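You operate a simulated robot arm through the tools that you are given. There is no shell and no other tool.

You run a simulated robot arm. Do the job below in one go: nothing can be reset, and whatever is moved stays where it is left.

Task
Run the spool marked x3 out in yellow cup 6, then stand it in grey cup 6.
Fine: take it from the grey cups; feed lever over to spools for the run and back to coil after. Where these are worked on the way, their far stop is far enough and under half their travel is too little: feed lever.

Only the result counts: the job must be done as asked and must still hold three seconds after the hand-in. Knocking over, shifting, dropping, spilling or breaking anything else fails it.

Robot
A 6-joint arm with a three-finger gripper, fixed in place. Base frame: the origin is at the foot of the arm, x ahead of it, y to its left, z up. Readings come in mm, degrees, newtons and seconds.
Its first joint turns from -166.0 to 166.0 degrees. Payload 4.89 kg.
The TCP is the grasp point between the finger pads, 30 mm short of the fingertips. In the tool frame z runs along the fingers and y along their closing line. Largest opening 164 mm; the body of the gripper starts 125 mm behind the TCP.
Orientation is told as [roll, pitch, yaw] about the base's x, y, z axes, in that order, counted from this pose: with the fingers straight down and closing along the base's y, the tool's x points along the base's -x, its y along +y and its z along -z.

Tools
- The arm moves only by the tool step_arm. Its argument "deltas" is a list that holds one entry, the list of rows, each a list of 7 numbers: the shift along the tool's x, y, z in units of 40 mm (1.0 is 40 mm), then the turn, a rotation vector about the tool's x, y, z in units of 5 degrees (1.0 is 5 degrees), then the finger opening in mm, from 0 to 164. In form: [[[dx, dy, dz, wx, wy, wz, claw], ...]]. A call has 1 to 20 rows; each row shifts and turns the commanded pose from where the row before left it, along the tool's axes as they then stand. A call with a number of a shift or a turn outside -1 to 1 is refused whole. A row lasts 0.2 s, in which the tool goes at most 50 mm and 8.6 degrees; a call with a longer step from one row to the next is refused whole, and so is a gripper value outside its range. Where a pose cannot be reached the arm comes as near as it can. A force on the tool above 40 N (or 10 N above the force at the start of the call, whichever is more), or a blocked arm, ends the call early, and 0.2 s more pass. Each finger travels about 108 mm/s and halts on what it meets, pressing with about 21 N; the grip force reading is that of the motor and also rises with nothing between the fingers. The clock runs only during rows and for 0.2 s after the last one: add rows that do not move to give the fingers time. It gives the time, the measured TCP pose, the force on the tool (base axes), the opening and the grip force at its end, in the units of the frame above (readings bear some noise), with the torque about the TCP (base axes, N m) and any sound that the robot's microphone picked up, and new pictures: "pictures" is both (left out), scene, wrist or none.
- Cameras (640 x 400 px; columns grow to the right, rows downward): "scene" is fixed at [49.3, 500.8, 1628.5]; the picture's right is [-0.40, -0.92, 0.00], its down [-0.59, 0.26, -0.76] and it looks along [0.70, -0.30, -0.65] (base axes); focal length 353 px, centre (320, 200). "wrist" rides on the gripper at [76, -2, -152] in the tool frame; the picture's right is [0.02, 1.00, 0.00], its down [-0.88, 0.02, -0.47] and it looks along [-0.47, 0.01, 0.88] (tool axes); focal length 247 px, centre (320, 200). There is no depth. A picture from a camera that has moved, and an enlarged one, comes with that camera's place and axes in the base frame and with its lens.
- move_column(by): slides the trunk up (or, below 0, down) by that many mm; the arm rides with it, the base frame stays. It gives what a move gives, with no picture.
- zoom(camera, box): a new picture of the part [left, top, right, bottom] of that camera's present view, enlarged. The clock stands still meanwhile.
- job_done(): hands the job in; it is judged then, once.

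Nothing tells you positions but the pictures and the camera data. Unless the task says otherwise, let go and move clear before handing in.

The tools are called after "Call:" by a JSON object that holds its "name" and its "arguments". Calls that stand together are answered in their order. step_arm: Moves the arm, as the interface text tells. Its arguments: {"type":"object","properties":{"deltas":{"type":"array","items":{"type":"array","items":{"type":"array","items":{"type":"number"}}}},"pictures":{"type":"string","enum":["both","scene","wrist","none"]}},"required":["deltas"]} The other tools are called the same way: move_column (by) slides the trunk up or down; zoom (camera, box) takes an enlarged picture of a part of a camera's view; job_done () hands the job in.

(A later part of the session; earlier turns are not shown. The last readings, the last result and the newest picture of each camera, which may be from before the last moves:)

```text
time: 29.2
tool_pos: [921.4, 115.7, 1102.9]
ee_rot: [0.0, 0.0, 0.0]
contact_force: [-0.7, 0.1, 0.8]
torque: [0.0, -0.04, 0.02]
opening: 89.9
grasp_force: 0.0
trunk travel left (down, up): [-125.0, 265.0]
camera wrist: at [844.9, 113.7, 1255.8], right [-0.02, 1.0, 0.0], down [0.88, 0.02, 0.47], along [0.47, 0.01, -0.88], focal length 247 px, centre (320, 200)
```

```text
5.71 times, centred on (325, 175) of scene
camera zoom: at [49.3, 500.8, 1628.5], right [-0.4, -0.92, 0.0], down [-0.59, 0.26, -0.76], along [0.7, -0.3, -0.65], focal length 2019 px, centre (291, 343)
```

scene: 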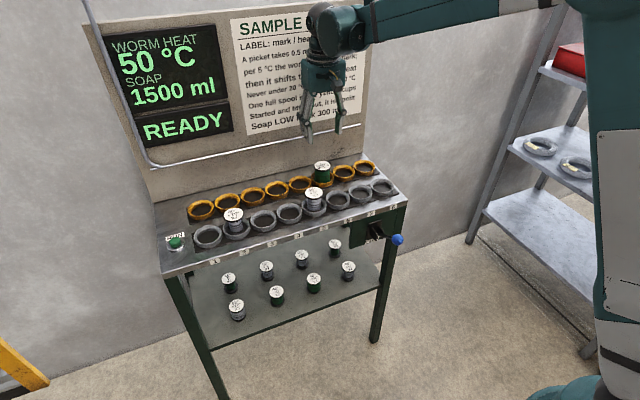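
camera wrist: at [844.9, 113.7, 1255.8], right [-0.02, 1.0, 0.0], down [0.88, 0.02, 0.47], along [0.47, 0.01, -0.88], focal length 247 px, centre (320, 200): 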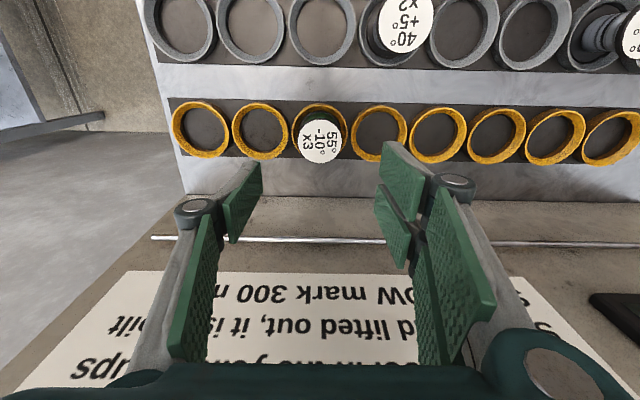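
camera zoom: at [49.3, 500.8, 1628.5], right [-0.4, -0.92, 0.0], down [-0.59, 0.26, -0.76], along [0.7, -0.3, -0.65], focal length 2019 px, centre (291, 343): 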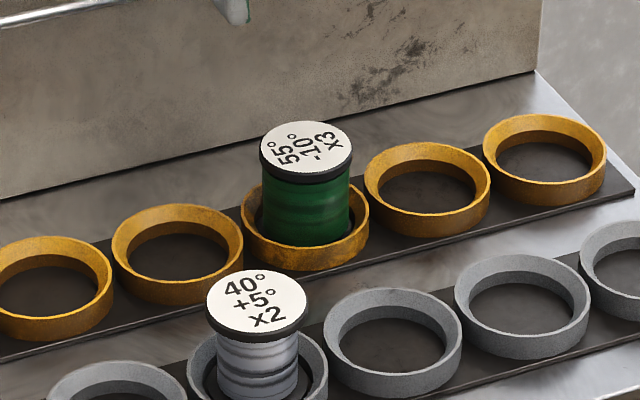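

The spool stands properly in yellow cup 6. Next is the feed lever (knob at about (606, 18, 878)). I back off to above the lever, tilting the hand forward so the wrist camera sees the lever plate and any labels.

Call:
{"name": "step_arm", "arguments": {"deltas": [[[0.6, -0.2, -0.4, 0, 0, 0, 60], [0.8, -0.25, -0.4, 0, 0, 0, 40], [0.8, -0.25, -0.3, 0, 0, 0, 20], [0.8, -0.25, 0, 0, 0, 0, 0], [0.8, -0.25, 0, 0, 0, 0, 0], [0.8, -0.25, 0, 0, 0, 0, 0], [0.8, -0.25, 0, 0, 0, 0, 0], [0.8, -0.25, 0, 0, 0, 0, 0], [0.8, -0.25, 0, 0, 0, 0, 0], [0.6, -0.25, 0, 0, 0, 0, 0], [0, 0, 0, 0, -1, 0, 0], [0, 0, 0, 0, -1, 0, 0], [0, 0, 0, 0, -1, 0, 0], [0, 0, 0, 0, -1, 0, 0], [0, 0, 0, 0, -1, 0, 0], [0, 0, 0, 0, -1, 0, 0], [0, 0, 0, 0, 0, 0, 0], [0, 0, 0, 0, 0, 0, 0]]], "pictures": "both"}}

```text
time: 33.0
tool_pos: [615.7, 17.9, 1148.2]
ee_rot: [-0.1, -30.0, -0.1]
contact_force: [-0.8, 0.3, -0.1]
torque: [0.0, -0.01, 0.02]
opening: 0.0
grasp_force: 21.2
trunk travel left (down, up): [-125.0, 265.0]
camera wrist: at [473.7, 16.0, 1241.5], right [-0.02, 1.0, -0.01], down [0.53, 0.02, 0.85], along [0.85, 0.01, -0.53], focal length 247 px, centre (320, 200)
```

scene: 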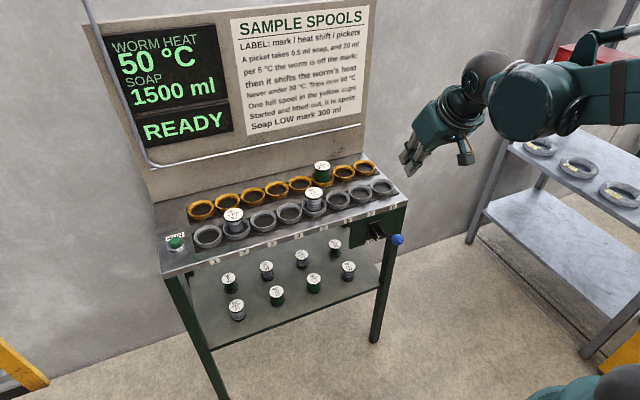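
wrist: 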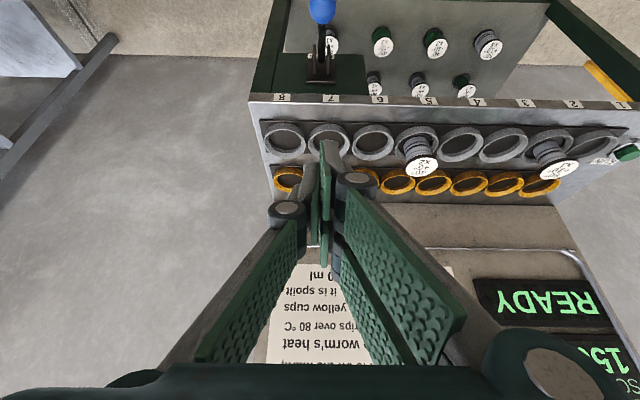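

Call:
{"name": "zoom", "arguments": {"camera": "wrist", "box": [270, 0, 390, 110]}}

Call:
{"name": "step_arm", "arguments": {"deltas": [[[0.5, 0, 0.8, 0, 0, 0, 0], [0.5, 0, 0.8, 0, 0, 0, 0], [0.5, 0, 0.8, 0, 0, 0, 0], [0, 0, 0, 0, -1, 0, 0], [0, 0, 0, 0, -1, 0, 0], [0, 0, 0, 0, -1, 0, 0], [0, 0, 0, 0, 0, 0, 0], [0, 0, 0, 0, 0, 0, 0]]], "pictures": "both"}}

```text
3.64 times, centred on (330, 55) of wrist
camera zoom: at [473.7, 16.0, 1241.5], right [-0.02, 1.0, -0.01], down [0.53, 0.02, 0.85], along [0.85, 0.01, -0.53], focal length 898 px, centre (284, 727)
```

zoom: 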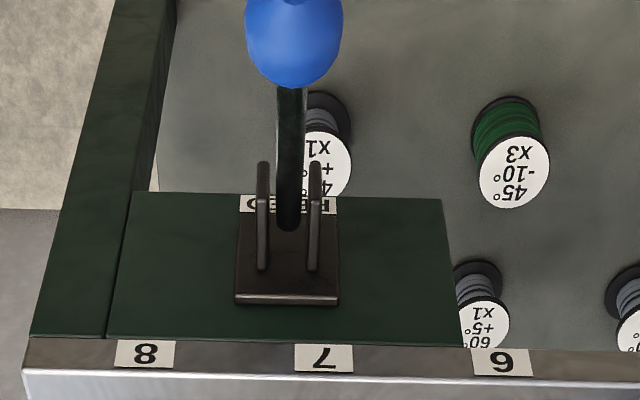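

```text
time: 34.8
tool_pos: [612.7, 17.7, 1034.9]
ee_rot: [0.0, -45.1, 0.0]
contact_force: [0.0, 0.7, 0.1]
torque: [-0.03, 0.0, 0.0]
opening: 0.0
grasp_force: 20.7
trunk travel left (down, up): [-125.0, 265.0]
camera wrist: at [450.1, 15.5, 1088.1], right [-0.02, 1.0, -0.02], down [0.29, 0.02, 0.96], along [0.96, 0.01, -0.29], focal length 247 px, centre (320, 200)
```

scene: 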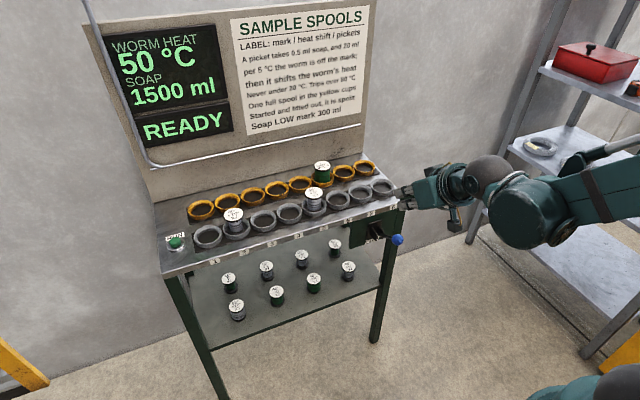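
wrist: 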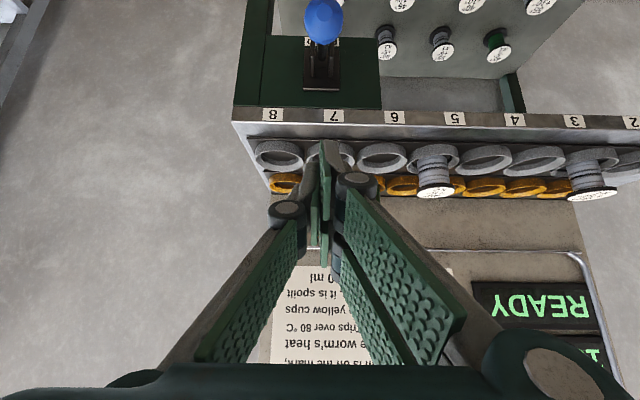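

Call:
{"name": "zoom", "arguments": {"camera": "wrist", "box": [270, 0, 390, 110]}}

Call:
{"name": "zoom", "arguments": {"camera": "scene", "box": [340, 205, 420, 255]}}

```text
3.64 times, centred on (330, 55) of wrist
camera zoom: at [450.1, 15.5, 1088.1], right [-0.02, 1.0, -0.02], down [0.29, 0.02, 0.96], along [0.96, 0.01, -0.29], focal length 898 px, centre (284, 727)
```

zoom: 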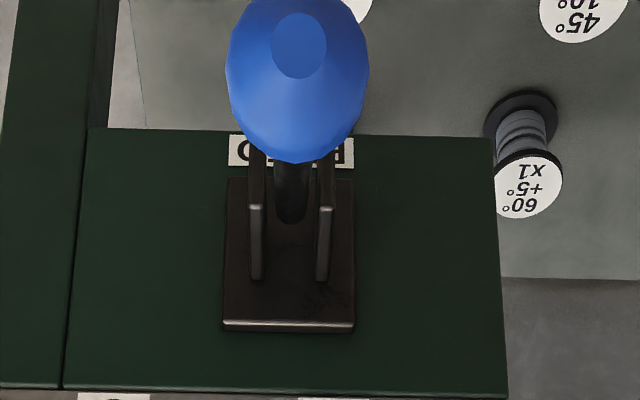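

```text
8.00 times, centred on (380, 230) of scene
camera zoom: at [49.3, 500.8, 1628.5], right [-0.4, -0.92, 0.0], down [-0.59, 0.26, -0.76], along [0.7, -0.3, -0.65], focal length 2827 px, centre (-160, -40)
```

zoom: 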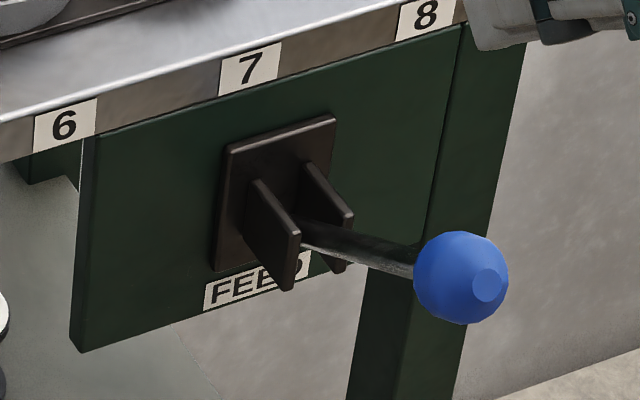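

There is no COIL/SPOOLS lettering, only FEED; the lever stands at its upper end, pivoting about a horizontal axis at about (710, 18, 814), so spools is the lower stop. I'll take the knob from the side with one finger above and one below: straighten the hand, move to +y, and roll it to point along -y.

Call:
{"name": "step_arm", "arguments": {"deltas": [[[0, 0, 0, 0, 1, 0, 0], [0, 0, 0, 0, 1, 0, 0], [0, 0, 0, 0, 1, 0, 0], [0, 0, 0, 0, 1, 0, 0], [0, 0, 0, 0, 1, 0, 0], [0, 0, 0, 0, 1, 0, 0], [0, 0, 0, 0, 1, 0, 0], [0, 0, 0, 0, 1, 0, 0], [0, 0, 0, 0, 1, 0, 0], [0, 0.6, 0, 0, 0, 0, 20], [0.05, 0.8, 0, 0, 0, 0, 40], [0.05, 0.8, 0, 0, 0, 0, 60], [0.05, 0.8, 0, 0, 0, 0, 70], [0, 0.6, 0, 0, 0, 0, 70], [0, 0, 0, 0, 0, 0, 70], [0, 0, 0, 0, 0, 0, 70]]], "pictures": "scene"}}

Call:
{"name": "step_arm", "arguments": {"deltas": [[[0, 0, 0, 1, 0, 0, 70], [0, 0, 0, 1, 0, 0, 70], [0, 0, 0, 1, 0, 0, 70], [0, 0, 0, 1, 0, 0, 70], [0, 0, 0, 1, 0, 0, 70], [0, 0, 0, 1, 0, 0, 70], [0, 0, 0, 1, 0, 0, 70], [0, 0, 0, 1, 0, 0, 70], [0, 0, 0, 1, 0, 0, 70], [0, 0, 0, 0, 0, 0, 70], [0, 0, 0, 0, 0, 0, 70]]], "pictures": "both"}}

```text
time: 38.2
tool_pos: [607.0, 161.6, 1035.3]
ee_rot: [0.0, 0.0, -0.1]
contact_force: [0.0, -0.2, 0.1]
torque: [-0.03, 0.0, -0.01]
opening: 70.2
grasp_force: 0.1
trunk travel left (down, up): [-125.0, 265.0]
```

scene: 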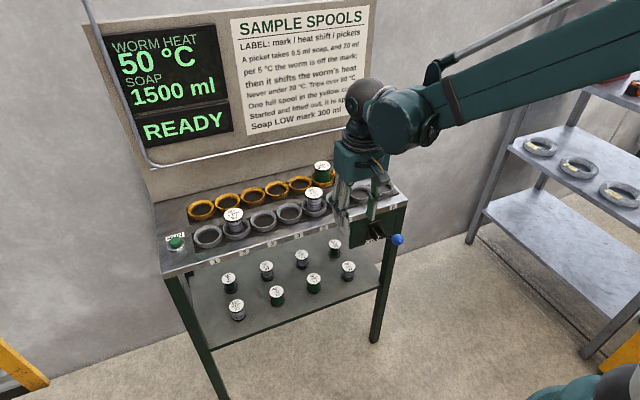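

```text
time: 40.6
tool_pos: [606.6, 161.9, 1034.2]
ee_rot: [-45.0, -0.1, 0.0]
contact_force: [-0.2, -0.1, -0.4]
torque: [-0.03, 0.02, 0.0]
opening: 69.9
grasp_force: 0.2
trunk travel left (down, up): [-125.0, 265.0]
camera wrist: at [530.0, 268.6, 1143.5], right [-0.02, 0.71, -0.71], down [0.88, 0.35, 0.32], along [0.47, -0.62, -0.63], focal length 247 px, centre (320, 200)
```

scene: 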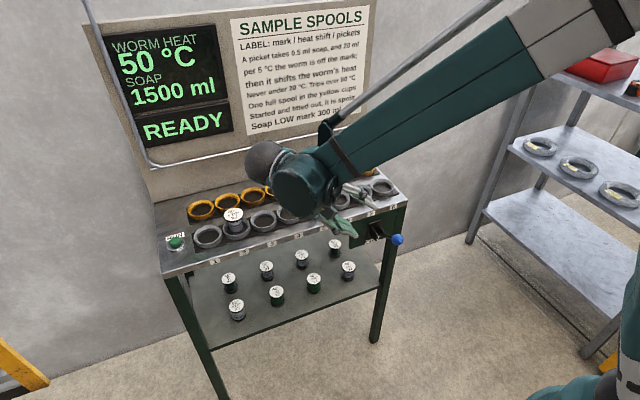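
wrist: 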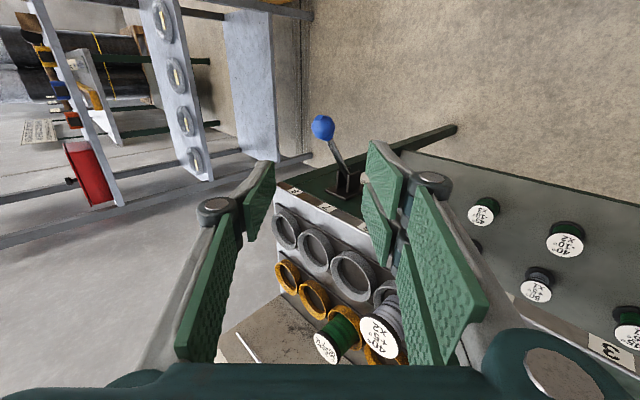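

The roll works and the lever is in view. I complete the roll to 90° and look again.

Call:
{"name": "step_arm", "arguments": {"deltas": [[[0, 0, 0, 1, 0, 0, 70], [0, 0, 0, 1, 0, 0, 70], [0, 0, 0, 1, 0, 0, 70], [0, 0, 0, 1, 0, 0, 70], [0, 0, 0, 1, 0, 0, 70], [0, 0, 0, 1, 0, 0, 70], [0, 0, 0, 1, 0, 0, 70], [0, 0, 0, 1, 0, 0, 70], [0, 0, 0, 1, 0, 0, 70], [0, 0, 0, 0, 0, 0, 70], [0, 0, 0, 0, 0, 0, 70]]], "pictures": "both"}}

```text
time: 43.0
tool_pos: [690.2, 19.1, 1033.5]
ee_rot: [-90.0, 0.0, 0.5]
contact_force: [0.0, -0.6, -0.5]
torque: [-0.01, -0.01, 0.01]
opening: 69.9
grasp_force: 0.1
out of reach, approached as far as the arm can: row 2, 3, 4, 5, 6, 7, 8
trunk travel left (down, up): [-125.0, 265.0]
camera wrist: at [612.3, 170.4, 1036.3], right [-0.02, 0.0, -1.0], down [0.88, 0.48, -0.02], along [0.48, -0.88, -0.01], focal length 247 px, centre (320, 200)
```

scene: 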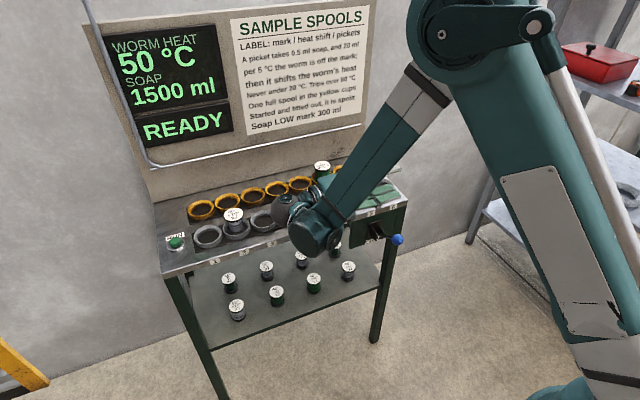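
wrist: 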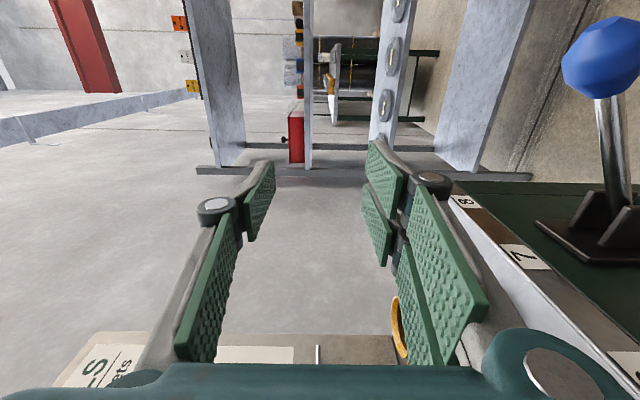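

The 90° roll was out of reach there and the hand slid to (690, 19, 1033), still clear of everything. I check for a steady state with an idle row before backing out.

Call:
{"name": "step_arm", "arguments": {"deltas": [[[0, 0, 0, 0, 0, 0, 70], [0, 0, 0, 0, 0, 0, 70]]], "pictures": "none"}}

Call:
{"name": "zoom", "arguments": {"camera": "scene", "box": [150, 130, 430, 320]}}

```text
time: 43.6
tool_pos: [689.2, 17.8, 1034.6]
ee_rot: [-90.0, 0.0, 0.4]
contact_force: [-0.4, 0.1, -0.1]
torque: [0.02, 0.02, -0.02]
opening: 69.9
grasp_force: 0.0
trunk travel left (down, up): [-125.0, 265.0]
```

```text
2.11 times, centred on (290, 225) of scene
camera zoom: at [49.3, 500.8, 1628.5], right [-0.4, -0.92, 0.0], down [-0.59, 0.26, -0.76], along [0.7, -0.3, -0.65], focal length 744 px, centre (383, 147)
```

zoom: 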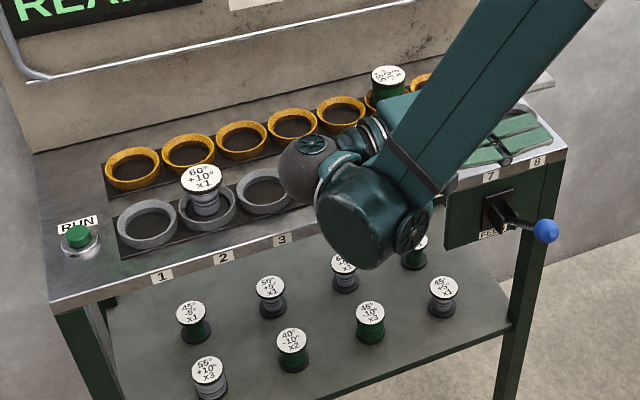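

The hand is steady at (690, 18, 1034), pointing along -y with one finger above the other. I'll slide it back toward the robot to x≈535 at this height, then lower it to the knob's height and come onto the knob from the robot's side.

Call:
{"name": "step_arm", "arguments": {"deltas": [[[0.5, 0, 0, 0, 0, 0, 70], [0.5, 0, 0, 0, 0, 0, 70], [0.5, 0, 0, 0, 0, 0, 70], [0.5, 0, 0, 0, 0, 0, 70], [0, 0, 0, 0, 0, 0, 70]]], "pictures": "scene"}}

```text
time: 44.8
tool_pos: [625.3, -12.2, 1034.3]
ee_rot: [-90.1, 0.1, 0.5]
contact_force: [-0.7, -0.3, -0.6]
torque: [-0.03, -0.01, -0.03]
opening: 69.9
grasp_force: 0.1
out of reach, approached as far as the arm can: row 1, 2, 3, 4
trunk travel left (down, up): [-125.0, 265.0]
```

scene: 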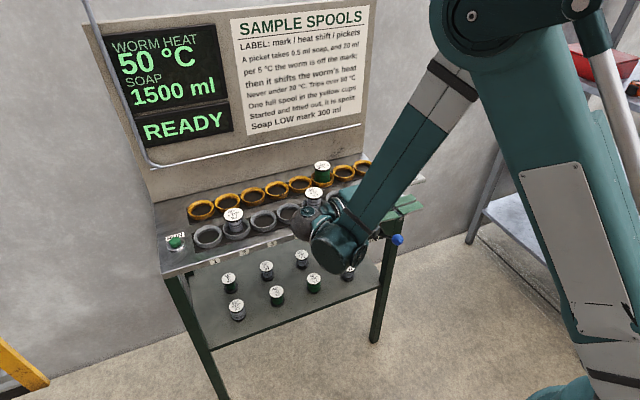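

That orientation hits a wrist limit when the hand is closer in. A 45° roll reached fine before, and it still puts one finger partly under and one partly over the knob. I roll back to 45° here, well above the knob.

Call:
{"name": "step_arm", "arguments": {"deltas": [[[0, 0, 0, -1, 0, 0, 70], [0, 0, 0, -1, 0, 0, 70], [0, 0, 0, -1, 0, 0, 70], [0, 0, 0, -1, 0, 0, 70], [0, 0, 0, -1, 0, 0, 70], [0, 0, 0, -1, 0, 0, 70], [0, 0, 0, -1, 0, 0, 70], [0, 0, 0, 0, 0, 0, 70], [0, 0, 0, 0, 0, 0, 70]]], "pictures": "both"}}

```text
time: 46.8
tool_pos: [625.8, -13.1, 1034.1]
ee_rot: [-55.0, 0.1, 0.0]
contact_force: [0.1, 0.9, -0.3]
torque: [0.01, -0.06, 0.02]
opening: 69.9
grasp_force: 0.0
trunk travel left (down, up): [-125.0, 265.0]
camera wrist: at [548.8, 110.7, 1122.8], right [-0.02, 0.57, -0.82], down [0.88, 0.4, 0.26], along [0.47, -0.72, -0.51], focal length 247 px, centre (320, 200)
```

scene: 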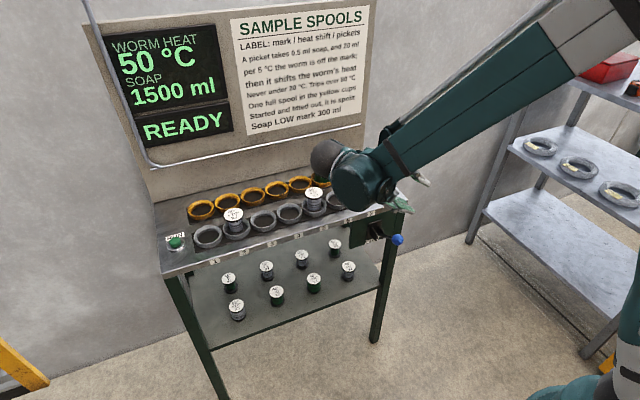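
wrist: 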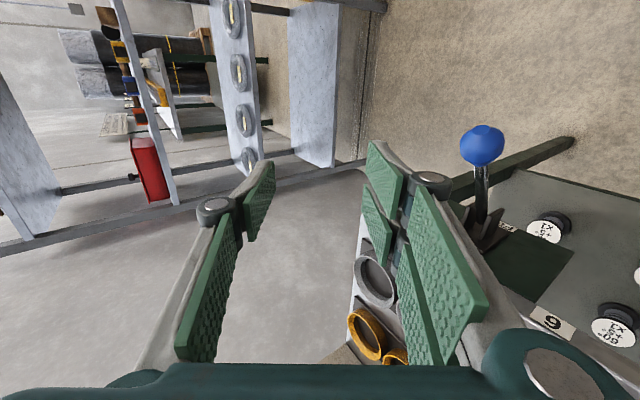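

The knob is in view. I roll to 45° and move to about 100 mm from the knob, lined up along the finger direction.

Call:
{"name": "step_arm", "arguments": {"deltas": [[[0, 0, 0, -1, 0, 0, 70], [0, 0, 0, -1, 0, 0, 70], [0.1, 0.6, -0.1, 0, 0, 0, 70], [0.1, 0.7, -0.1, 0, 0, 0, 70], [0.1, 0.7, -0.1, 0, 0, 0, 70], [0.1, 0.7, -0.1, 0, 0, 0, 70], [0.1, 0.5, -0.025, 0, 0, 0, 70], [0, 0, 0, 0, 0, 0, 70], [0, 0, 0, 0, 0, 0, 70]]], "pictures": "both"}}

Call:
{"name": "zoom", "arguments": {"camera": "scene", "box": [320, 150, 440, 270]}}

```text
time: 48.8
tool_pos: [605.5, 90.0, 956.1]
ee_rot: [-44.9, 0.0, 0.0]
contact_force: [0.0, 1.0, 0.9]
torque: [-0.03, -0.01, -0.03]
opening: 70.2
grasp_force: 0.0
trunk travel left (down, up): [-125.0, 265.0]
camera wrist: at [528.4, 196.4, 1065.4], right [-0.02, 0.71, -0.71], down [0.88, 0.35, 0.32], along [0.47, -0.62, -0.63], focal length 247 px, centre (320, 200)
```

scene: 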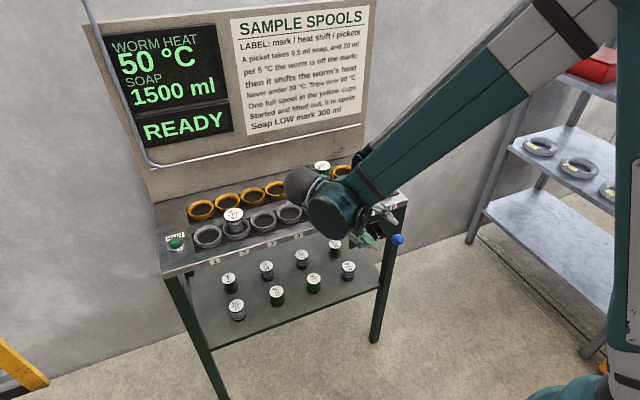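
wrist: 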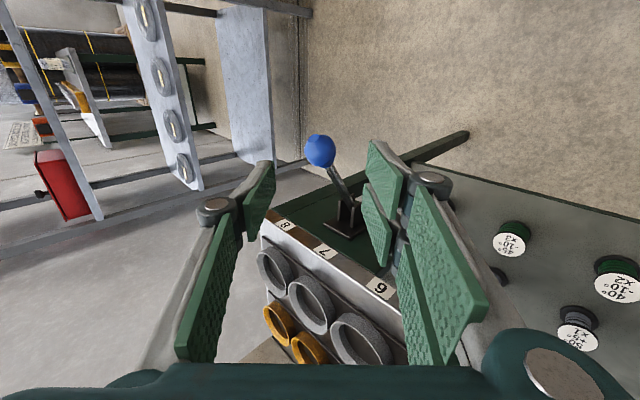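

```text
3.33 times, centred on (380, 210) of scene
camera zoom: at [49.3, 500.8, 1628.5], right [-0.4, -0.92, 0.0], down [-0.59, 0.26, -0.76], along [0.7, -0.3, -0.65], focal length 1178 px, centre (120, 167)
```

zoom: 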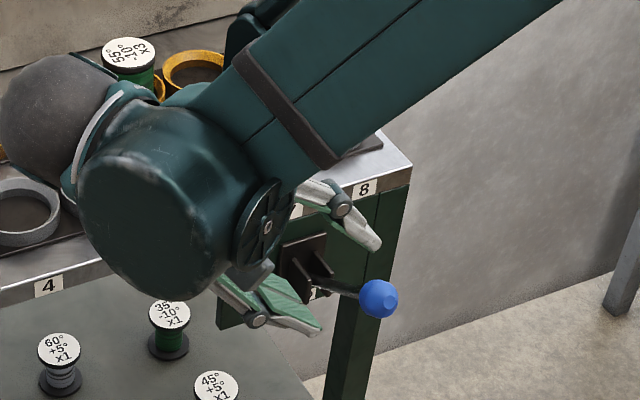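

The knob lies straight ahead between the fingers, about 106 mm along the tool axis. The wrist joints stay in front of the bench (x<670), so I advance and close on the knob.

Call:
{"name": "step_arm", "arguments": {"deltas": [[[0, 0.02, 0.4, 0, 0, 0, 70], [0, 0.02, 0.5, 0, 0, 0, 70], [0, 0.01, 0.5, 0, 0, 0, 70], [0, 0, 0.5, 0, 0, 0, 70], [0, 0, 0.45, 0, 0, 0, 70], [0, 0, 0.3, 0, 0, 0, 70], [0, 0, 0, 0, 0, 0, 70], [0, 0, 0, 0, 0, 0, 70]]], "pictures": "both"}}

Call:
{"name": "zoom", "arguments": {"camera": "scene", "box": [320, 170, 440, 270]}}

```text
time: 50.6
tool_pos: [606.3, 15.6, 879.0]
ee_rot: [-45.0, -0.1, -0.1]
contact_force: [0.6, 0.5, 0.1]
torque: [-0.02, 0.0, 0.01]
opening: 70.1
grasp_force: 0.1
trunk travel left (down, up): [-125.0, 265.0]
camera wrist: at [528.8, 122.3, 988.7], right [-0.02, 0.71, -0.71], down [0.88, 0.35, 0.32], along [0.47, -0.62, -0.63], focal length 247 px, centre (320, 200)
```

scene: 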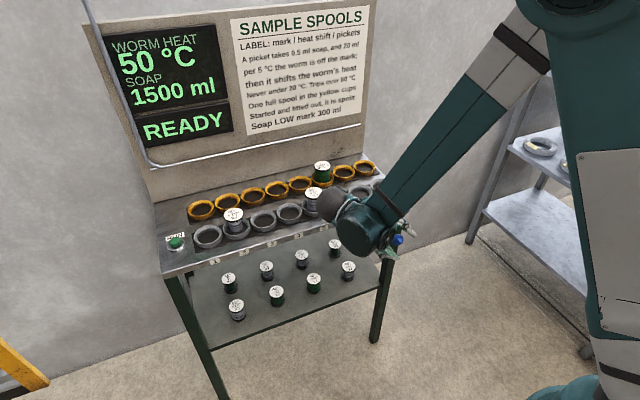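
wrist: 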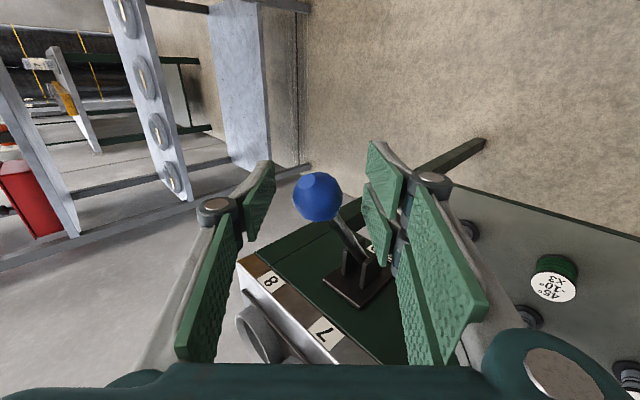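

```text
4.00 times, centred on (380, 220) of scene
camera zoom: at [49.3, 500.8, 1628.5], right [-0.4, -0.92, 0.0], down [-0.59, 0.26, -0.76], along [0.7, -0.3, -0.65], focal length 1413 px, centre (80, 120)
```

zoom: 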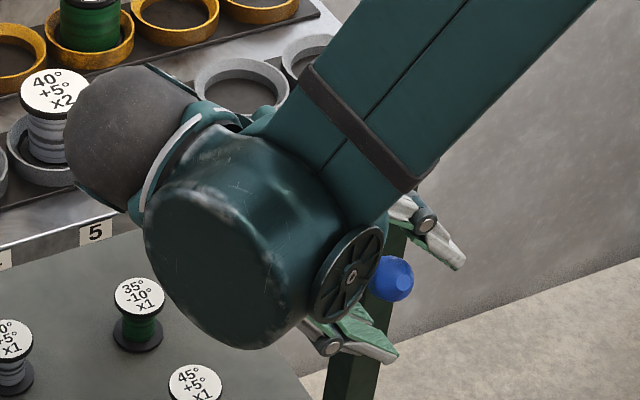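

The knob is at the grasp point. I close on it.

Call:
{"name": "step_arm", "arguments": {"deltas": [[[0, 0, 0, 0, 0, 0, 45], [0, 0, 0, 0, 0, 0, 30], [0, 0, 0, 0, 0, 0, 20], [0, 0, 0, 0, 0, 0, 20]]], "pictures": "wrist"}}

```text
time: 51.6
tool_pos: [605.2, 16.6, 878.9]
ee_rot: [-45.1, 0.1, 0.1]
contact_force: [-6.1, 7.6, -14.2]
torque: [0.86, 1.59, 1.33]
opening: 35.9
grasp_force: 45.0
trunk travel left (down, up): [-125.0, 265.0]
camera wrist: at [528.8, 122.7, 988.4], right [-0.02, 0.71, -0.71], down [0.88, 0.35, 0.32], along [0.47, -0.62, -0.63], focal length 247 px, centre (320, 200)
```

wrist: 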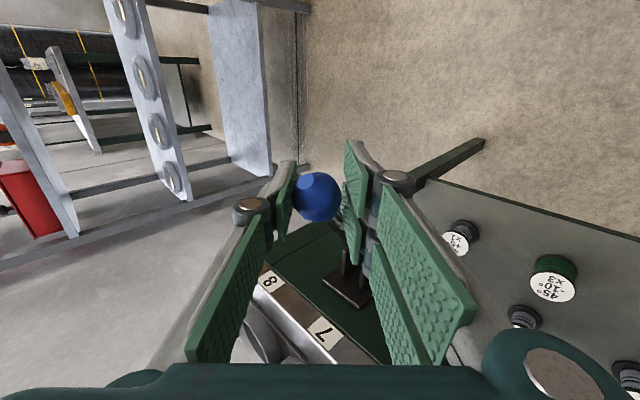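

The knob is gripped. I swing it down along the lever's arc in small steps, watching the force.

Call:
{"name": "step_arm", "arguments": {"deltas": [[[0.08, 0.104, 0.104, 0, 0, 0, 20], [0.085, 0.105, 0.105, 0, 0, 0, 20], [0.125, 0.21, 0.21, 0, 0, 0, 20], [0, 0, 0, 0, 0, 0, 20]]], "pictures": "both"}}

Call:
{"name": "zoom", "arguments": {"camera": "scene", "box": [320, 170, 440, 270]}}

```text
time: 52.8
tool_pos: [592.6, 14.5, 855.9]
ee_rot: [-45.2, 0.0, -0.2]
contact_force: [-6.2, -11.2, 9.0]
torque: [0.21, -0.44, 0.63]
opening: 29.9
grasp_force: 44.9
trunk travel left (down, up): [-125.0, 265.0]
stopped in row 4: the force on the tool passed its limit at 41 N (the readings are from after the stop); the commanded pose is now the measured one
camera wrist: at [515.7, 122.0, 965.3], right [-0.02, 0.71, -0.71], down [0.88, 0.35, 0.32], along [0.47, -0.62, -0.63], focal length 247 px, centre (320, 200)
```

scene: 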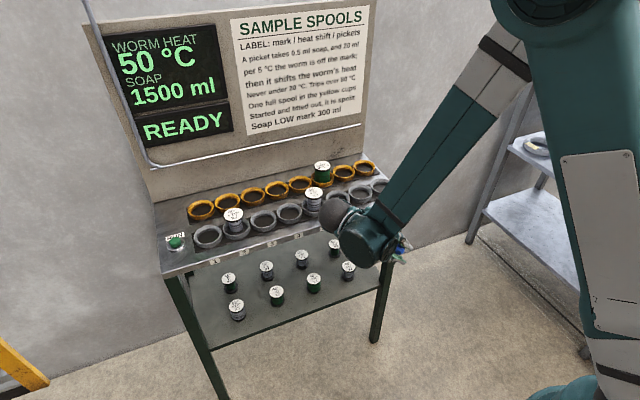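
wrist: 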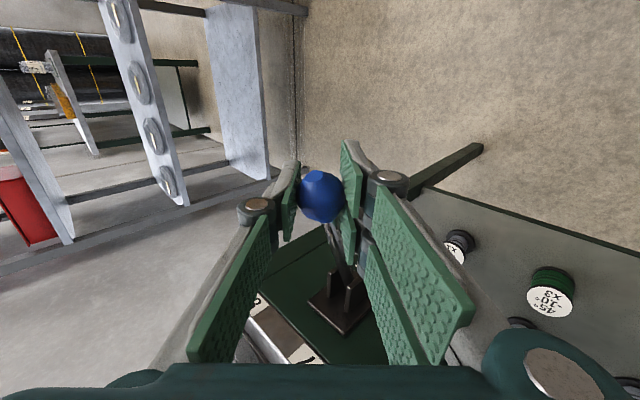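

```text
4.00 times, centred on (380, 220) of scene
camera zoom: at [49.3, 500.8, 1628.5], right [-0.4, -0.92, 0.0], down [-0.59, 0.26, -0.76], along [0.7, -0.3, -0.65], focal length 1413 px, centre (80, 120)
```

zoom: 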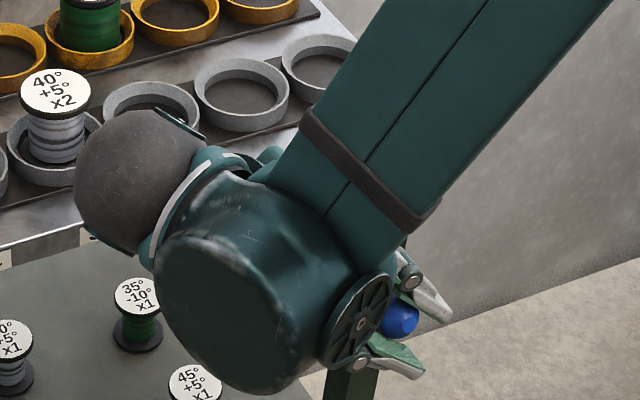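

The lever follows; the stop came from the tight grip fighting the arc. I ease the grip slightly so the fingers just cage the knob, and go on downwards.

Call:
{"name": "step_arm", "arguments": {"deltas": [[[0, 0, 0, 0, 0, 0, 40], [0, 0, 0, 0, 0, 0, 40], [0.095, 0.219, 0.219, 0, 0, 0, 40], [0.0625, 0.2245, 0.2245, 0, 0, 0, 40], [0.0275, 0.228, 0.228, 0, 0, 0, 40], [0, 0, 0, 0, 0, 0, 40]]], "pictures": "both"}}

Call:
{"name": "zoom", "arguments": {"camera": "scene", "box": [320, 170, 440, 270]}}

```text
time: 54.2
tool_pos: [586.7, 16.9, 819.3]
ee_rot: [-45.2, 0.0, -0.1]
contact_force: [0.0, 0.3, 0.3]
torque: [0.01, 0.05, 0.02]
opening: 40.0
grasp_force: 0.1
trunk travel left (down, up): [-125.0, 265.0]
camera wrist: at [510.0, 123.5, 927.2], right [-0.02, 0.71, -0.71], down [0.88, 0.35, 0.32], along [0.47, -0.62, -0.63], focal length 247 px, centre (320, 200)
```

scene: 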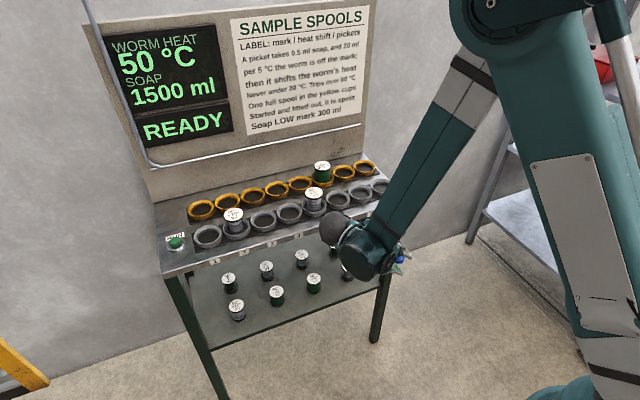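
wrist: 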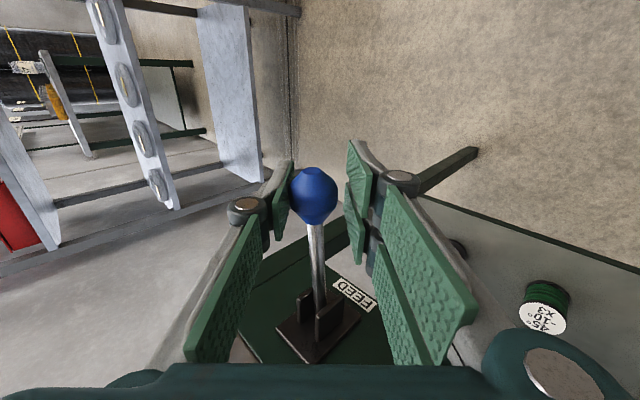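

```text
4.00 times, centred on (380, 220) of scene
camera zoom: at [49.3, 500.8, 1628.5], right [-0.4, -0.92, 0.0], down [-0.59, 0.26, -0.76], along [0.7, -0.3, -0.65], focal length 1413 px, centre (80, 120)
```

zoom: 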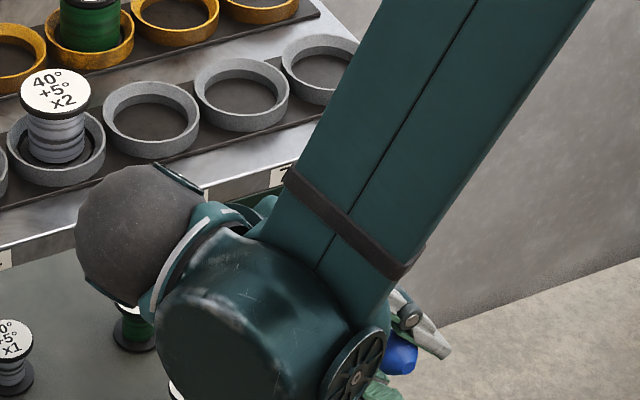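

The lever is near horizontal and moves freely. I keep following the arc down toward the lower stop.

Call:
{"name": "step_arm", "arguments": {"deltas": [[[-0.005, 0.228, 0.228, 0, 0, 0, 40], [-0.04, 0.228, 0.228, 0, 0, 0, 40], [-0.0725, 0.2227, 0.2227, 0, 0, 0, 40], [-0.105, 0.2156, 0.2156, 0, 0, 0, 40], [0, 0, 0, 0, 0, 0, 40]]], "pictures": "both"}}

```text
time: 55.4
tool_pos: [604.2, 19.8, 779.6]
ee_rot: [-45.1, 0.0, -0.1]
contact_force: [-0.5, 5.5, -4.2]
torque: [0.08, -0.03, -0.09]
opening: 42.8
grasp_force: 3.2
out of reach, approached as far as the arm can: row 3, 4
trunk travel left (down, up): [-125.0, 265.0]
camera wrist: at [528.6, 126.0, 887.9], right [-0.02, 0.71, -0.71], down [0.88, 0.35, 0.32], along [0.47, -0.62, -0.63], focal length 247 px, centre (320, 200)
```

scene: 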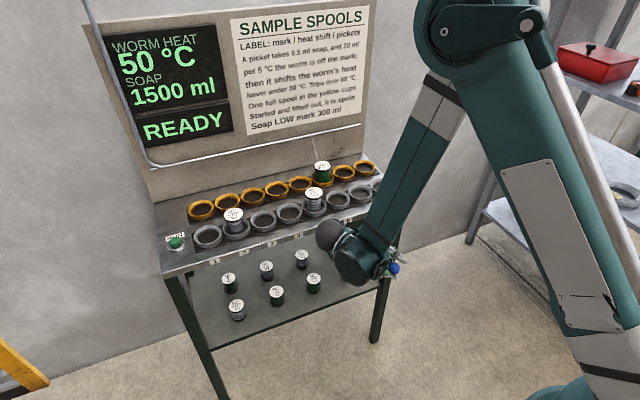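
wrist: 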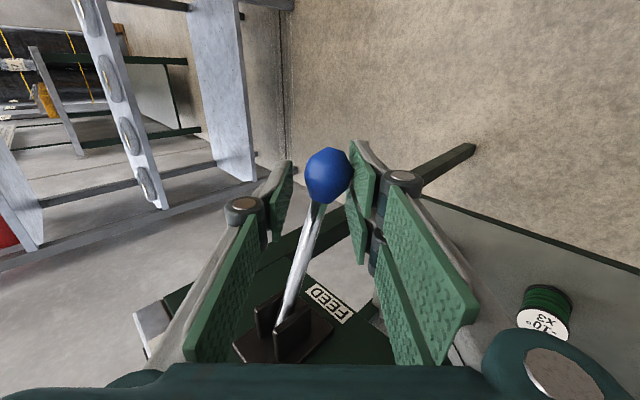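

The hand ran out of reach at z≈780, while the knob now presses down on the lower finger as if past its centre. I open the fingers gently to see whether the lever goes to its lower stop by itself.

Call:
{"name": "step_arm", "arguments": {"deltas": [[[0, 0, 0, 0, 0, 0, 55], [0, 0, 0, 0, 0, 0, 70], [0, 0, 0, 0, 0, 0, 80], [0, 0, 0, 0, 0, 0, 80]]], "pictures": "both"}}

Call:
{"name": "zoom", "arguments": {"camera": "scene", "box": [320, 170, 440, 290]}}

```text
time: 56.4
tool_pos: [605.7, 19.0, 778.8]
ee_rot: [-45.2, 0.0, -0.1]
contact_force: [-0.4, 0.3, -0.6]
torque: [-0.01, 0.04, -0.03]
opening: 79.9
grasp_force: 0.0
trunk travel left (down, up): [-125.0, 265.0]
camera wrist: at [528.4, 125.8, 888.1], right [-0.02, 0.71, -0.71], down [0.88, 0.35, 0.32], along [0.47, -0.62, -0.63], focal length 247 px, centre (320, 200)
```

scene: 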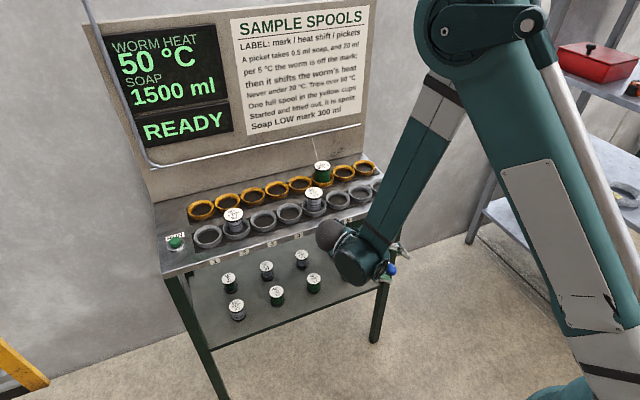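
wrist: 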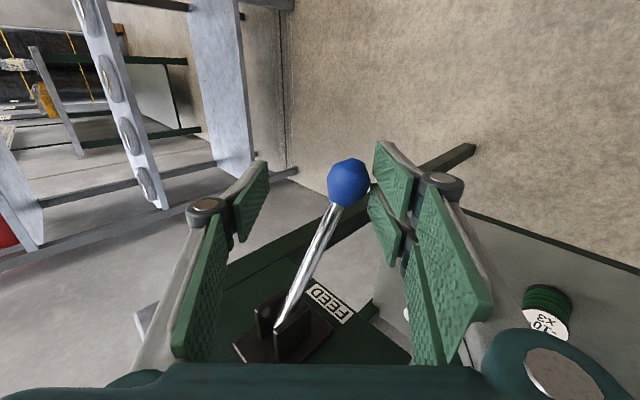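

```text
3.33 times, centred on (380, 230) of scene
camera zoom: at [49.3, 500.8, 1628.5], right [-0.4, -0.92, 0.0], down [-0.59, 0.26, -0.76], along [0.7, -0.3, -0.65], focal length 1178 px, centre (120, 100)
```

zoom: 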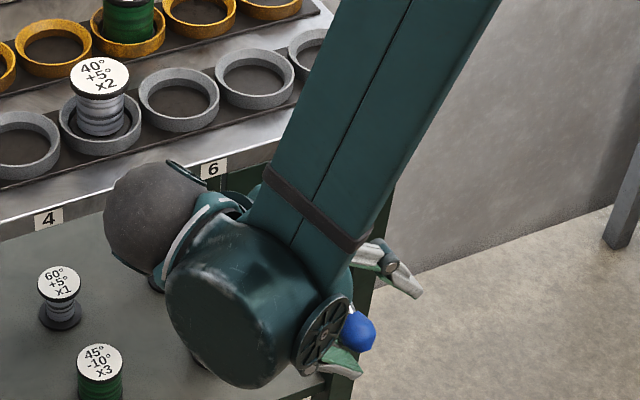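

The lever dropped to its lower stop by itself: the knob is now at about (606, 18, 747), mirroring its start, so feed is on spools. I withdraw straight back along the tool axis and then rise.

Call:
{"name": "step_arm", "arguments": {"deltas": [[[0, 0, 0, 0, 0, 0, 90], [0, 0, 0, 0, 0, 0, 90], [0, 0, -0.3, 0, 0, 0, 90], [0, 0, -0.5, 0, 0, 0, 90], [0, 0, -0.5, 0, 0, 0, 90], [0, 0, -0.5, 0, 0, 0, 90], [0, 0, -0.5, 0, 0, 0, 90], [0, 0, -0.5, 0, 0, 0, 90], [0, 0, 0, 0, 0, 0, 90]]], "pictures": "both"}}

Call:
{"name": "zoom", "arguments": {"camera": "scene", "box": [320, 170, 440, 290]}}

```text
time: 58.4
tool_pos: [605.8, 98.8, 856.4]
ee_rot: [-45.2, 0.1, -0.1]
contact_force: [-0.3, -0.8, 0.0]
torque: [0.05, 0.03, -0.04]
opening: 89.9
grasp_force: 0.1
trunk travel left (down, up): [-125.0, 265.0]
camera wrist: at [528.5, 205.3, 967.0], right [-0.02, 0.71, -0.71], down [0.88, 0.35, 0.32], along [0.47, -0.62, -0.63], focal length 247 px, centre (320, 200)
```

scene: 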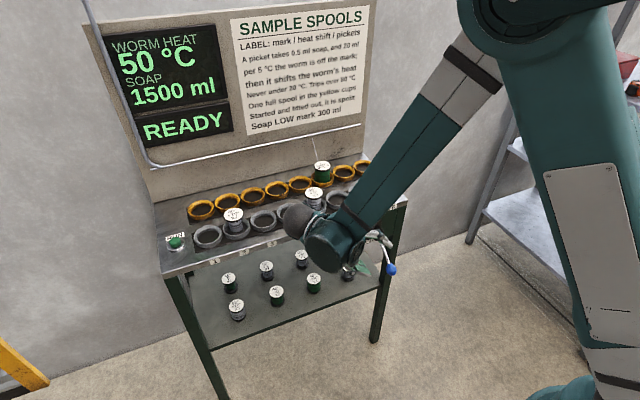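
wrist: 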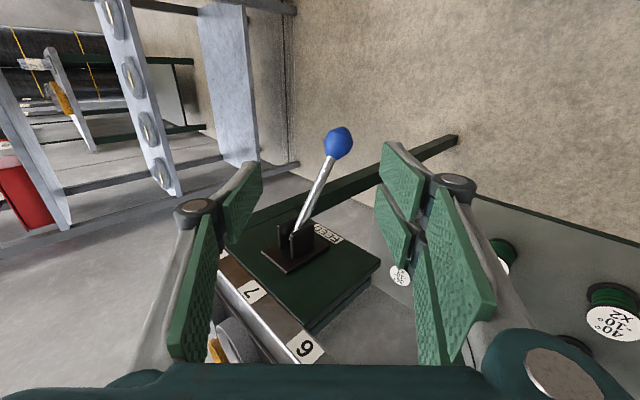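

```text
3.33 times, centred on (380, 230) of scene
camera zoom: at [49.3, 500.8, 1628.5], right [-0.4, -0.92, 0.0], down [-0.59, 0.26, -0.76], along [0.7, -0.3, -0.65], focal length 1178 px, centre (120, 100)
```

zoom: 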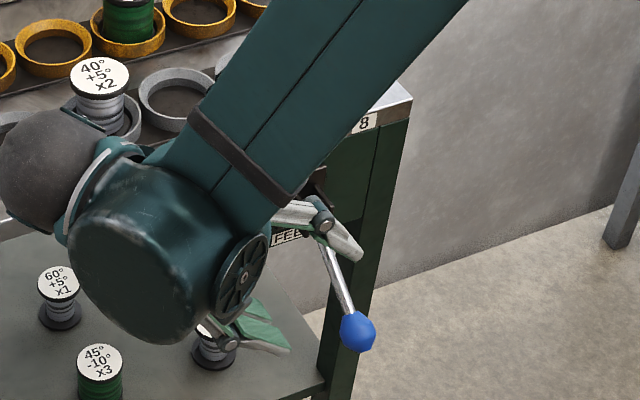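

The lever stays at its lower stop, and a thread now shows leading up from the spool in yellow 6. I rise, straighten the hand, and close the fingers for the RUN button.

Call:
{"name": "step_arm", "arguments": {"deltas": [[[0, -0.4, -0.4, 0, 0, 0, 90], [0, -0.5, -0.5, 0, 0, 0, 80], [0, -0.5, -0.5, 0, 0, 0, 60], [0, -0.5, -0.5, 0, 0, 0, 40], [0, -0.5, -0.5, 0, 0, 0, 20], [0, -0.5, -0.5, 0, 0, 0, 0], [0, -0.4, -0.4, 0, 0, 0, 0], [0, 0, 0, -1, 0, 0, 0], [0, 0, 0, -1, 0, 0, 0], [0, 0, 0, -1, 0, 0, 0], [0, 0, 0, -1, 0, 0, 0], [0, 0, 0, -1, 0, 0, 0], [0, 0, 0, -1, 0, 0, 0], [0, 0, 0, -1, 0, 0, 0], [0, 0, 0, -1, 0, 0, 0], [0, 0, 0, -1, 0, 0, 0], [0, 0, 0, 0, 0, 0, 0], [0, 0, 0, 0, 0, 0, 0]]], "pictures": "both"}}

Call:
{"name": "zoom", "arguments": {"camera": "scene", "box": [270, 110, 380, 200]}}

```text
time: 62.2
tool_pos: [604.4, 99.6, 1044.1]
ee_rot: [-0.1, -0.1, -0.1]
contact_force: [1.1, 0.1, 0.0]
torque: [0.0, -0.02, 0.01]
opening: 0.0
grasp_force: 21.0
trunk travel left (down, up): [-125.0, 265.0]
camera wrist: at [527.4, 97.9, 1197.5], right [-0.02, 1.0, 0.0], down [0.88, 0.02, 0.47], along [0.47, 0.01, -0.88], focal length 247 px, centre (320, 200)
```

scene: 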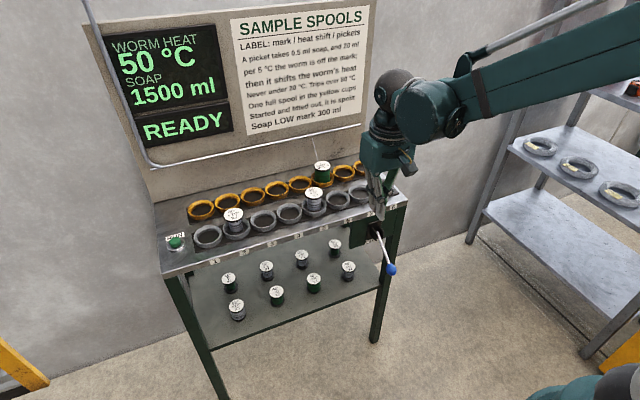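
wrist: 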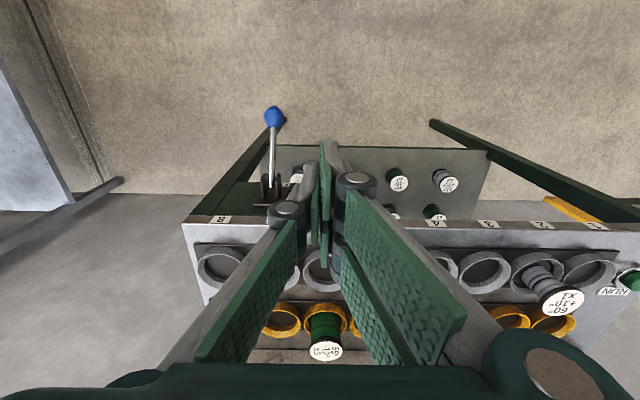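

```text
4.44 times, centred on (325, 155) of scene
camera zoom: at [49.3, 500.8, 1628.5], right [-0.4, -0.92, 0.0], down [-0.59, 0.26, -0.76], along [0.7, -0.3, -0.65], focal length 1570 px, centre (298, 400)
```

zoom: 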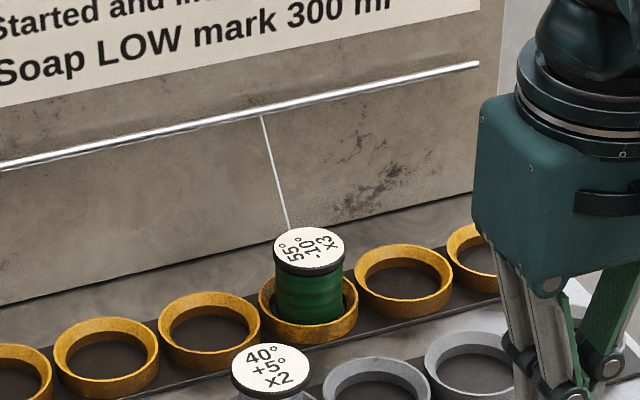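

The thread runs from the rail to the spool, so the feed is set to spools. Now I carry the closed hand over to the RUN button at about (818, 604, 913) and tilt it forward to gain reach.

Call:
{"name": "step_arm", "arguments": {"deltas": [[[0, 0.5, -0.4, 0, 0, 0, 0], [-0.2, 0.85, -0.4, 0, 0, 0, 0], [-0.277, 0.857, -0.4, 0, 0, 0, 0], [-0.277, 0.857, -0.3, 0, 0, 0, 0], [-0.277, 0.857, -0.25, 0, 0, 0, 0], [-0.3, 0.857, 0, 0, 0, 0, 0], [-0.3, 0.857, 0, 0, 0, 0, 0], [-0.3, 0.857, 0, 0, 0, 0, 0], [-0.3, 0.857, 0, 0, 0, 0, 0], [-0.3, 0.857, 0, 0, 0, 0, 0], [-0.3, 0.857, 0, 0, 0, 0, 0], [-0.3, 0.857, 0, 0, 0, 0, 0], [-0.3, 0.857, 0, 0, 0, 0, 0], [-0.3, 0.857, 0, 0, 0, 0, 0], [0, 0, 0, 0, -1, 0, 0], [0, 0, 0, 0, -1, 0, 0], [0, 0, 0, 0, -1, 0, 0], [0, 0, 0, 0, -1, 0, 0], [0, 0, 0, 0, 0, 0, 0], [0, 0, 0, 0, 0, 0, 0]]], "pictures": "both"}}

```text
time: 66.4
tool_pos: [753.2, 565.7, 1113.8]
ee_rot: [-0.1, -20.0, -0.1]
contact_force: [0.1, 0.0, -0.2]
torque: [0.02, -0.01, 0.0]
opening: 0.2
grasp_force: 21.5
trunk travel left (down, up): [-125.0, 265.0]
camera wrist: at [629.4, 562.9, 1231.3], right [-0.02, 1.0, -0.01], down [0.67, 0.02, 0.75], along [0.75, 0.01, -0.67], focal length 247 px, centre (320, 200)
```

scene: 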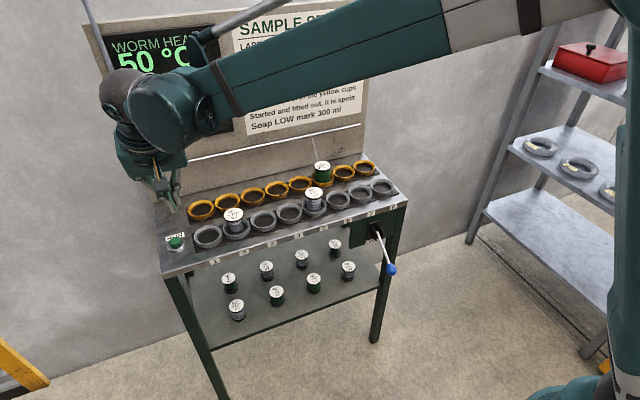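
wrist: 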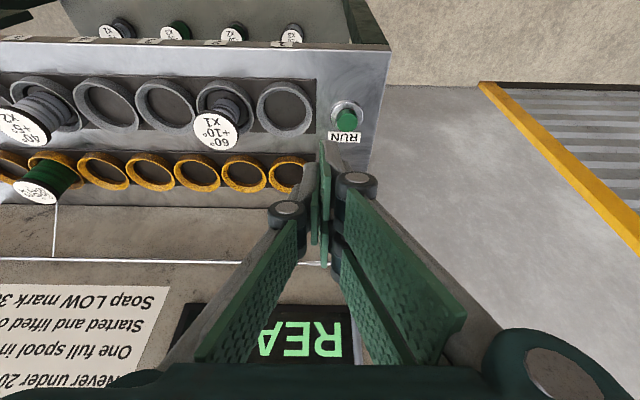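

Call:
{"name": "zoom", "arguments": {"camera": "wrist", "box": [260, 60, 400, 150]}}

Call:
{"name": "zoom", "arguments": {"camera": "scene", "box": [130, 150, 230, 260]}}

```text
4.44 times, centred on (330, 105) of wrist
camera zoom: at [629.4, 562.9, 1231.3], right [-0.02, 1.0, -0.01], down [0.67, 0.02, 0.75], along [0.75, 0.01, -0.67], focal length 1098 px, centre (276, 622)
```

zoom: 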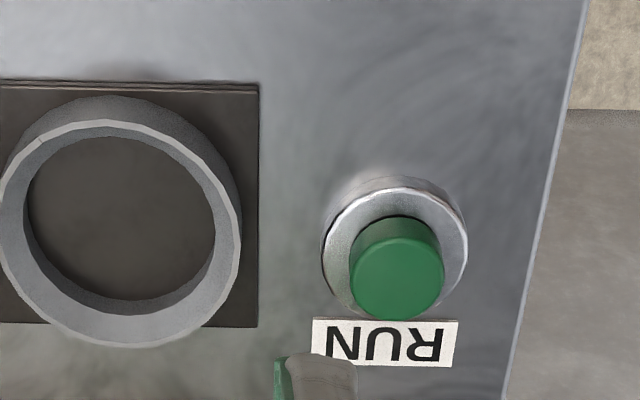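

```text
3.64 times, centred on (180, 205) of scene
camera zoom: at [49.3, 500.8, 1628.5], right [-0.4, -0.92, 0.0], down [-0.59, 0.26, -0.76], along [0.7, -0.3, -0.65], focal length 1285 px, centre (829, 182)
```

zoom: 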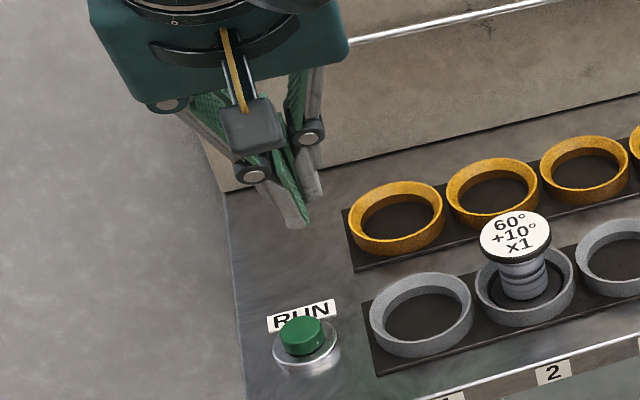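

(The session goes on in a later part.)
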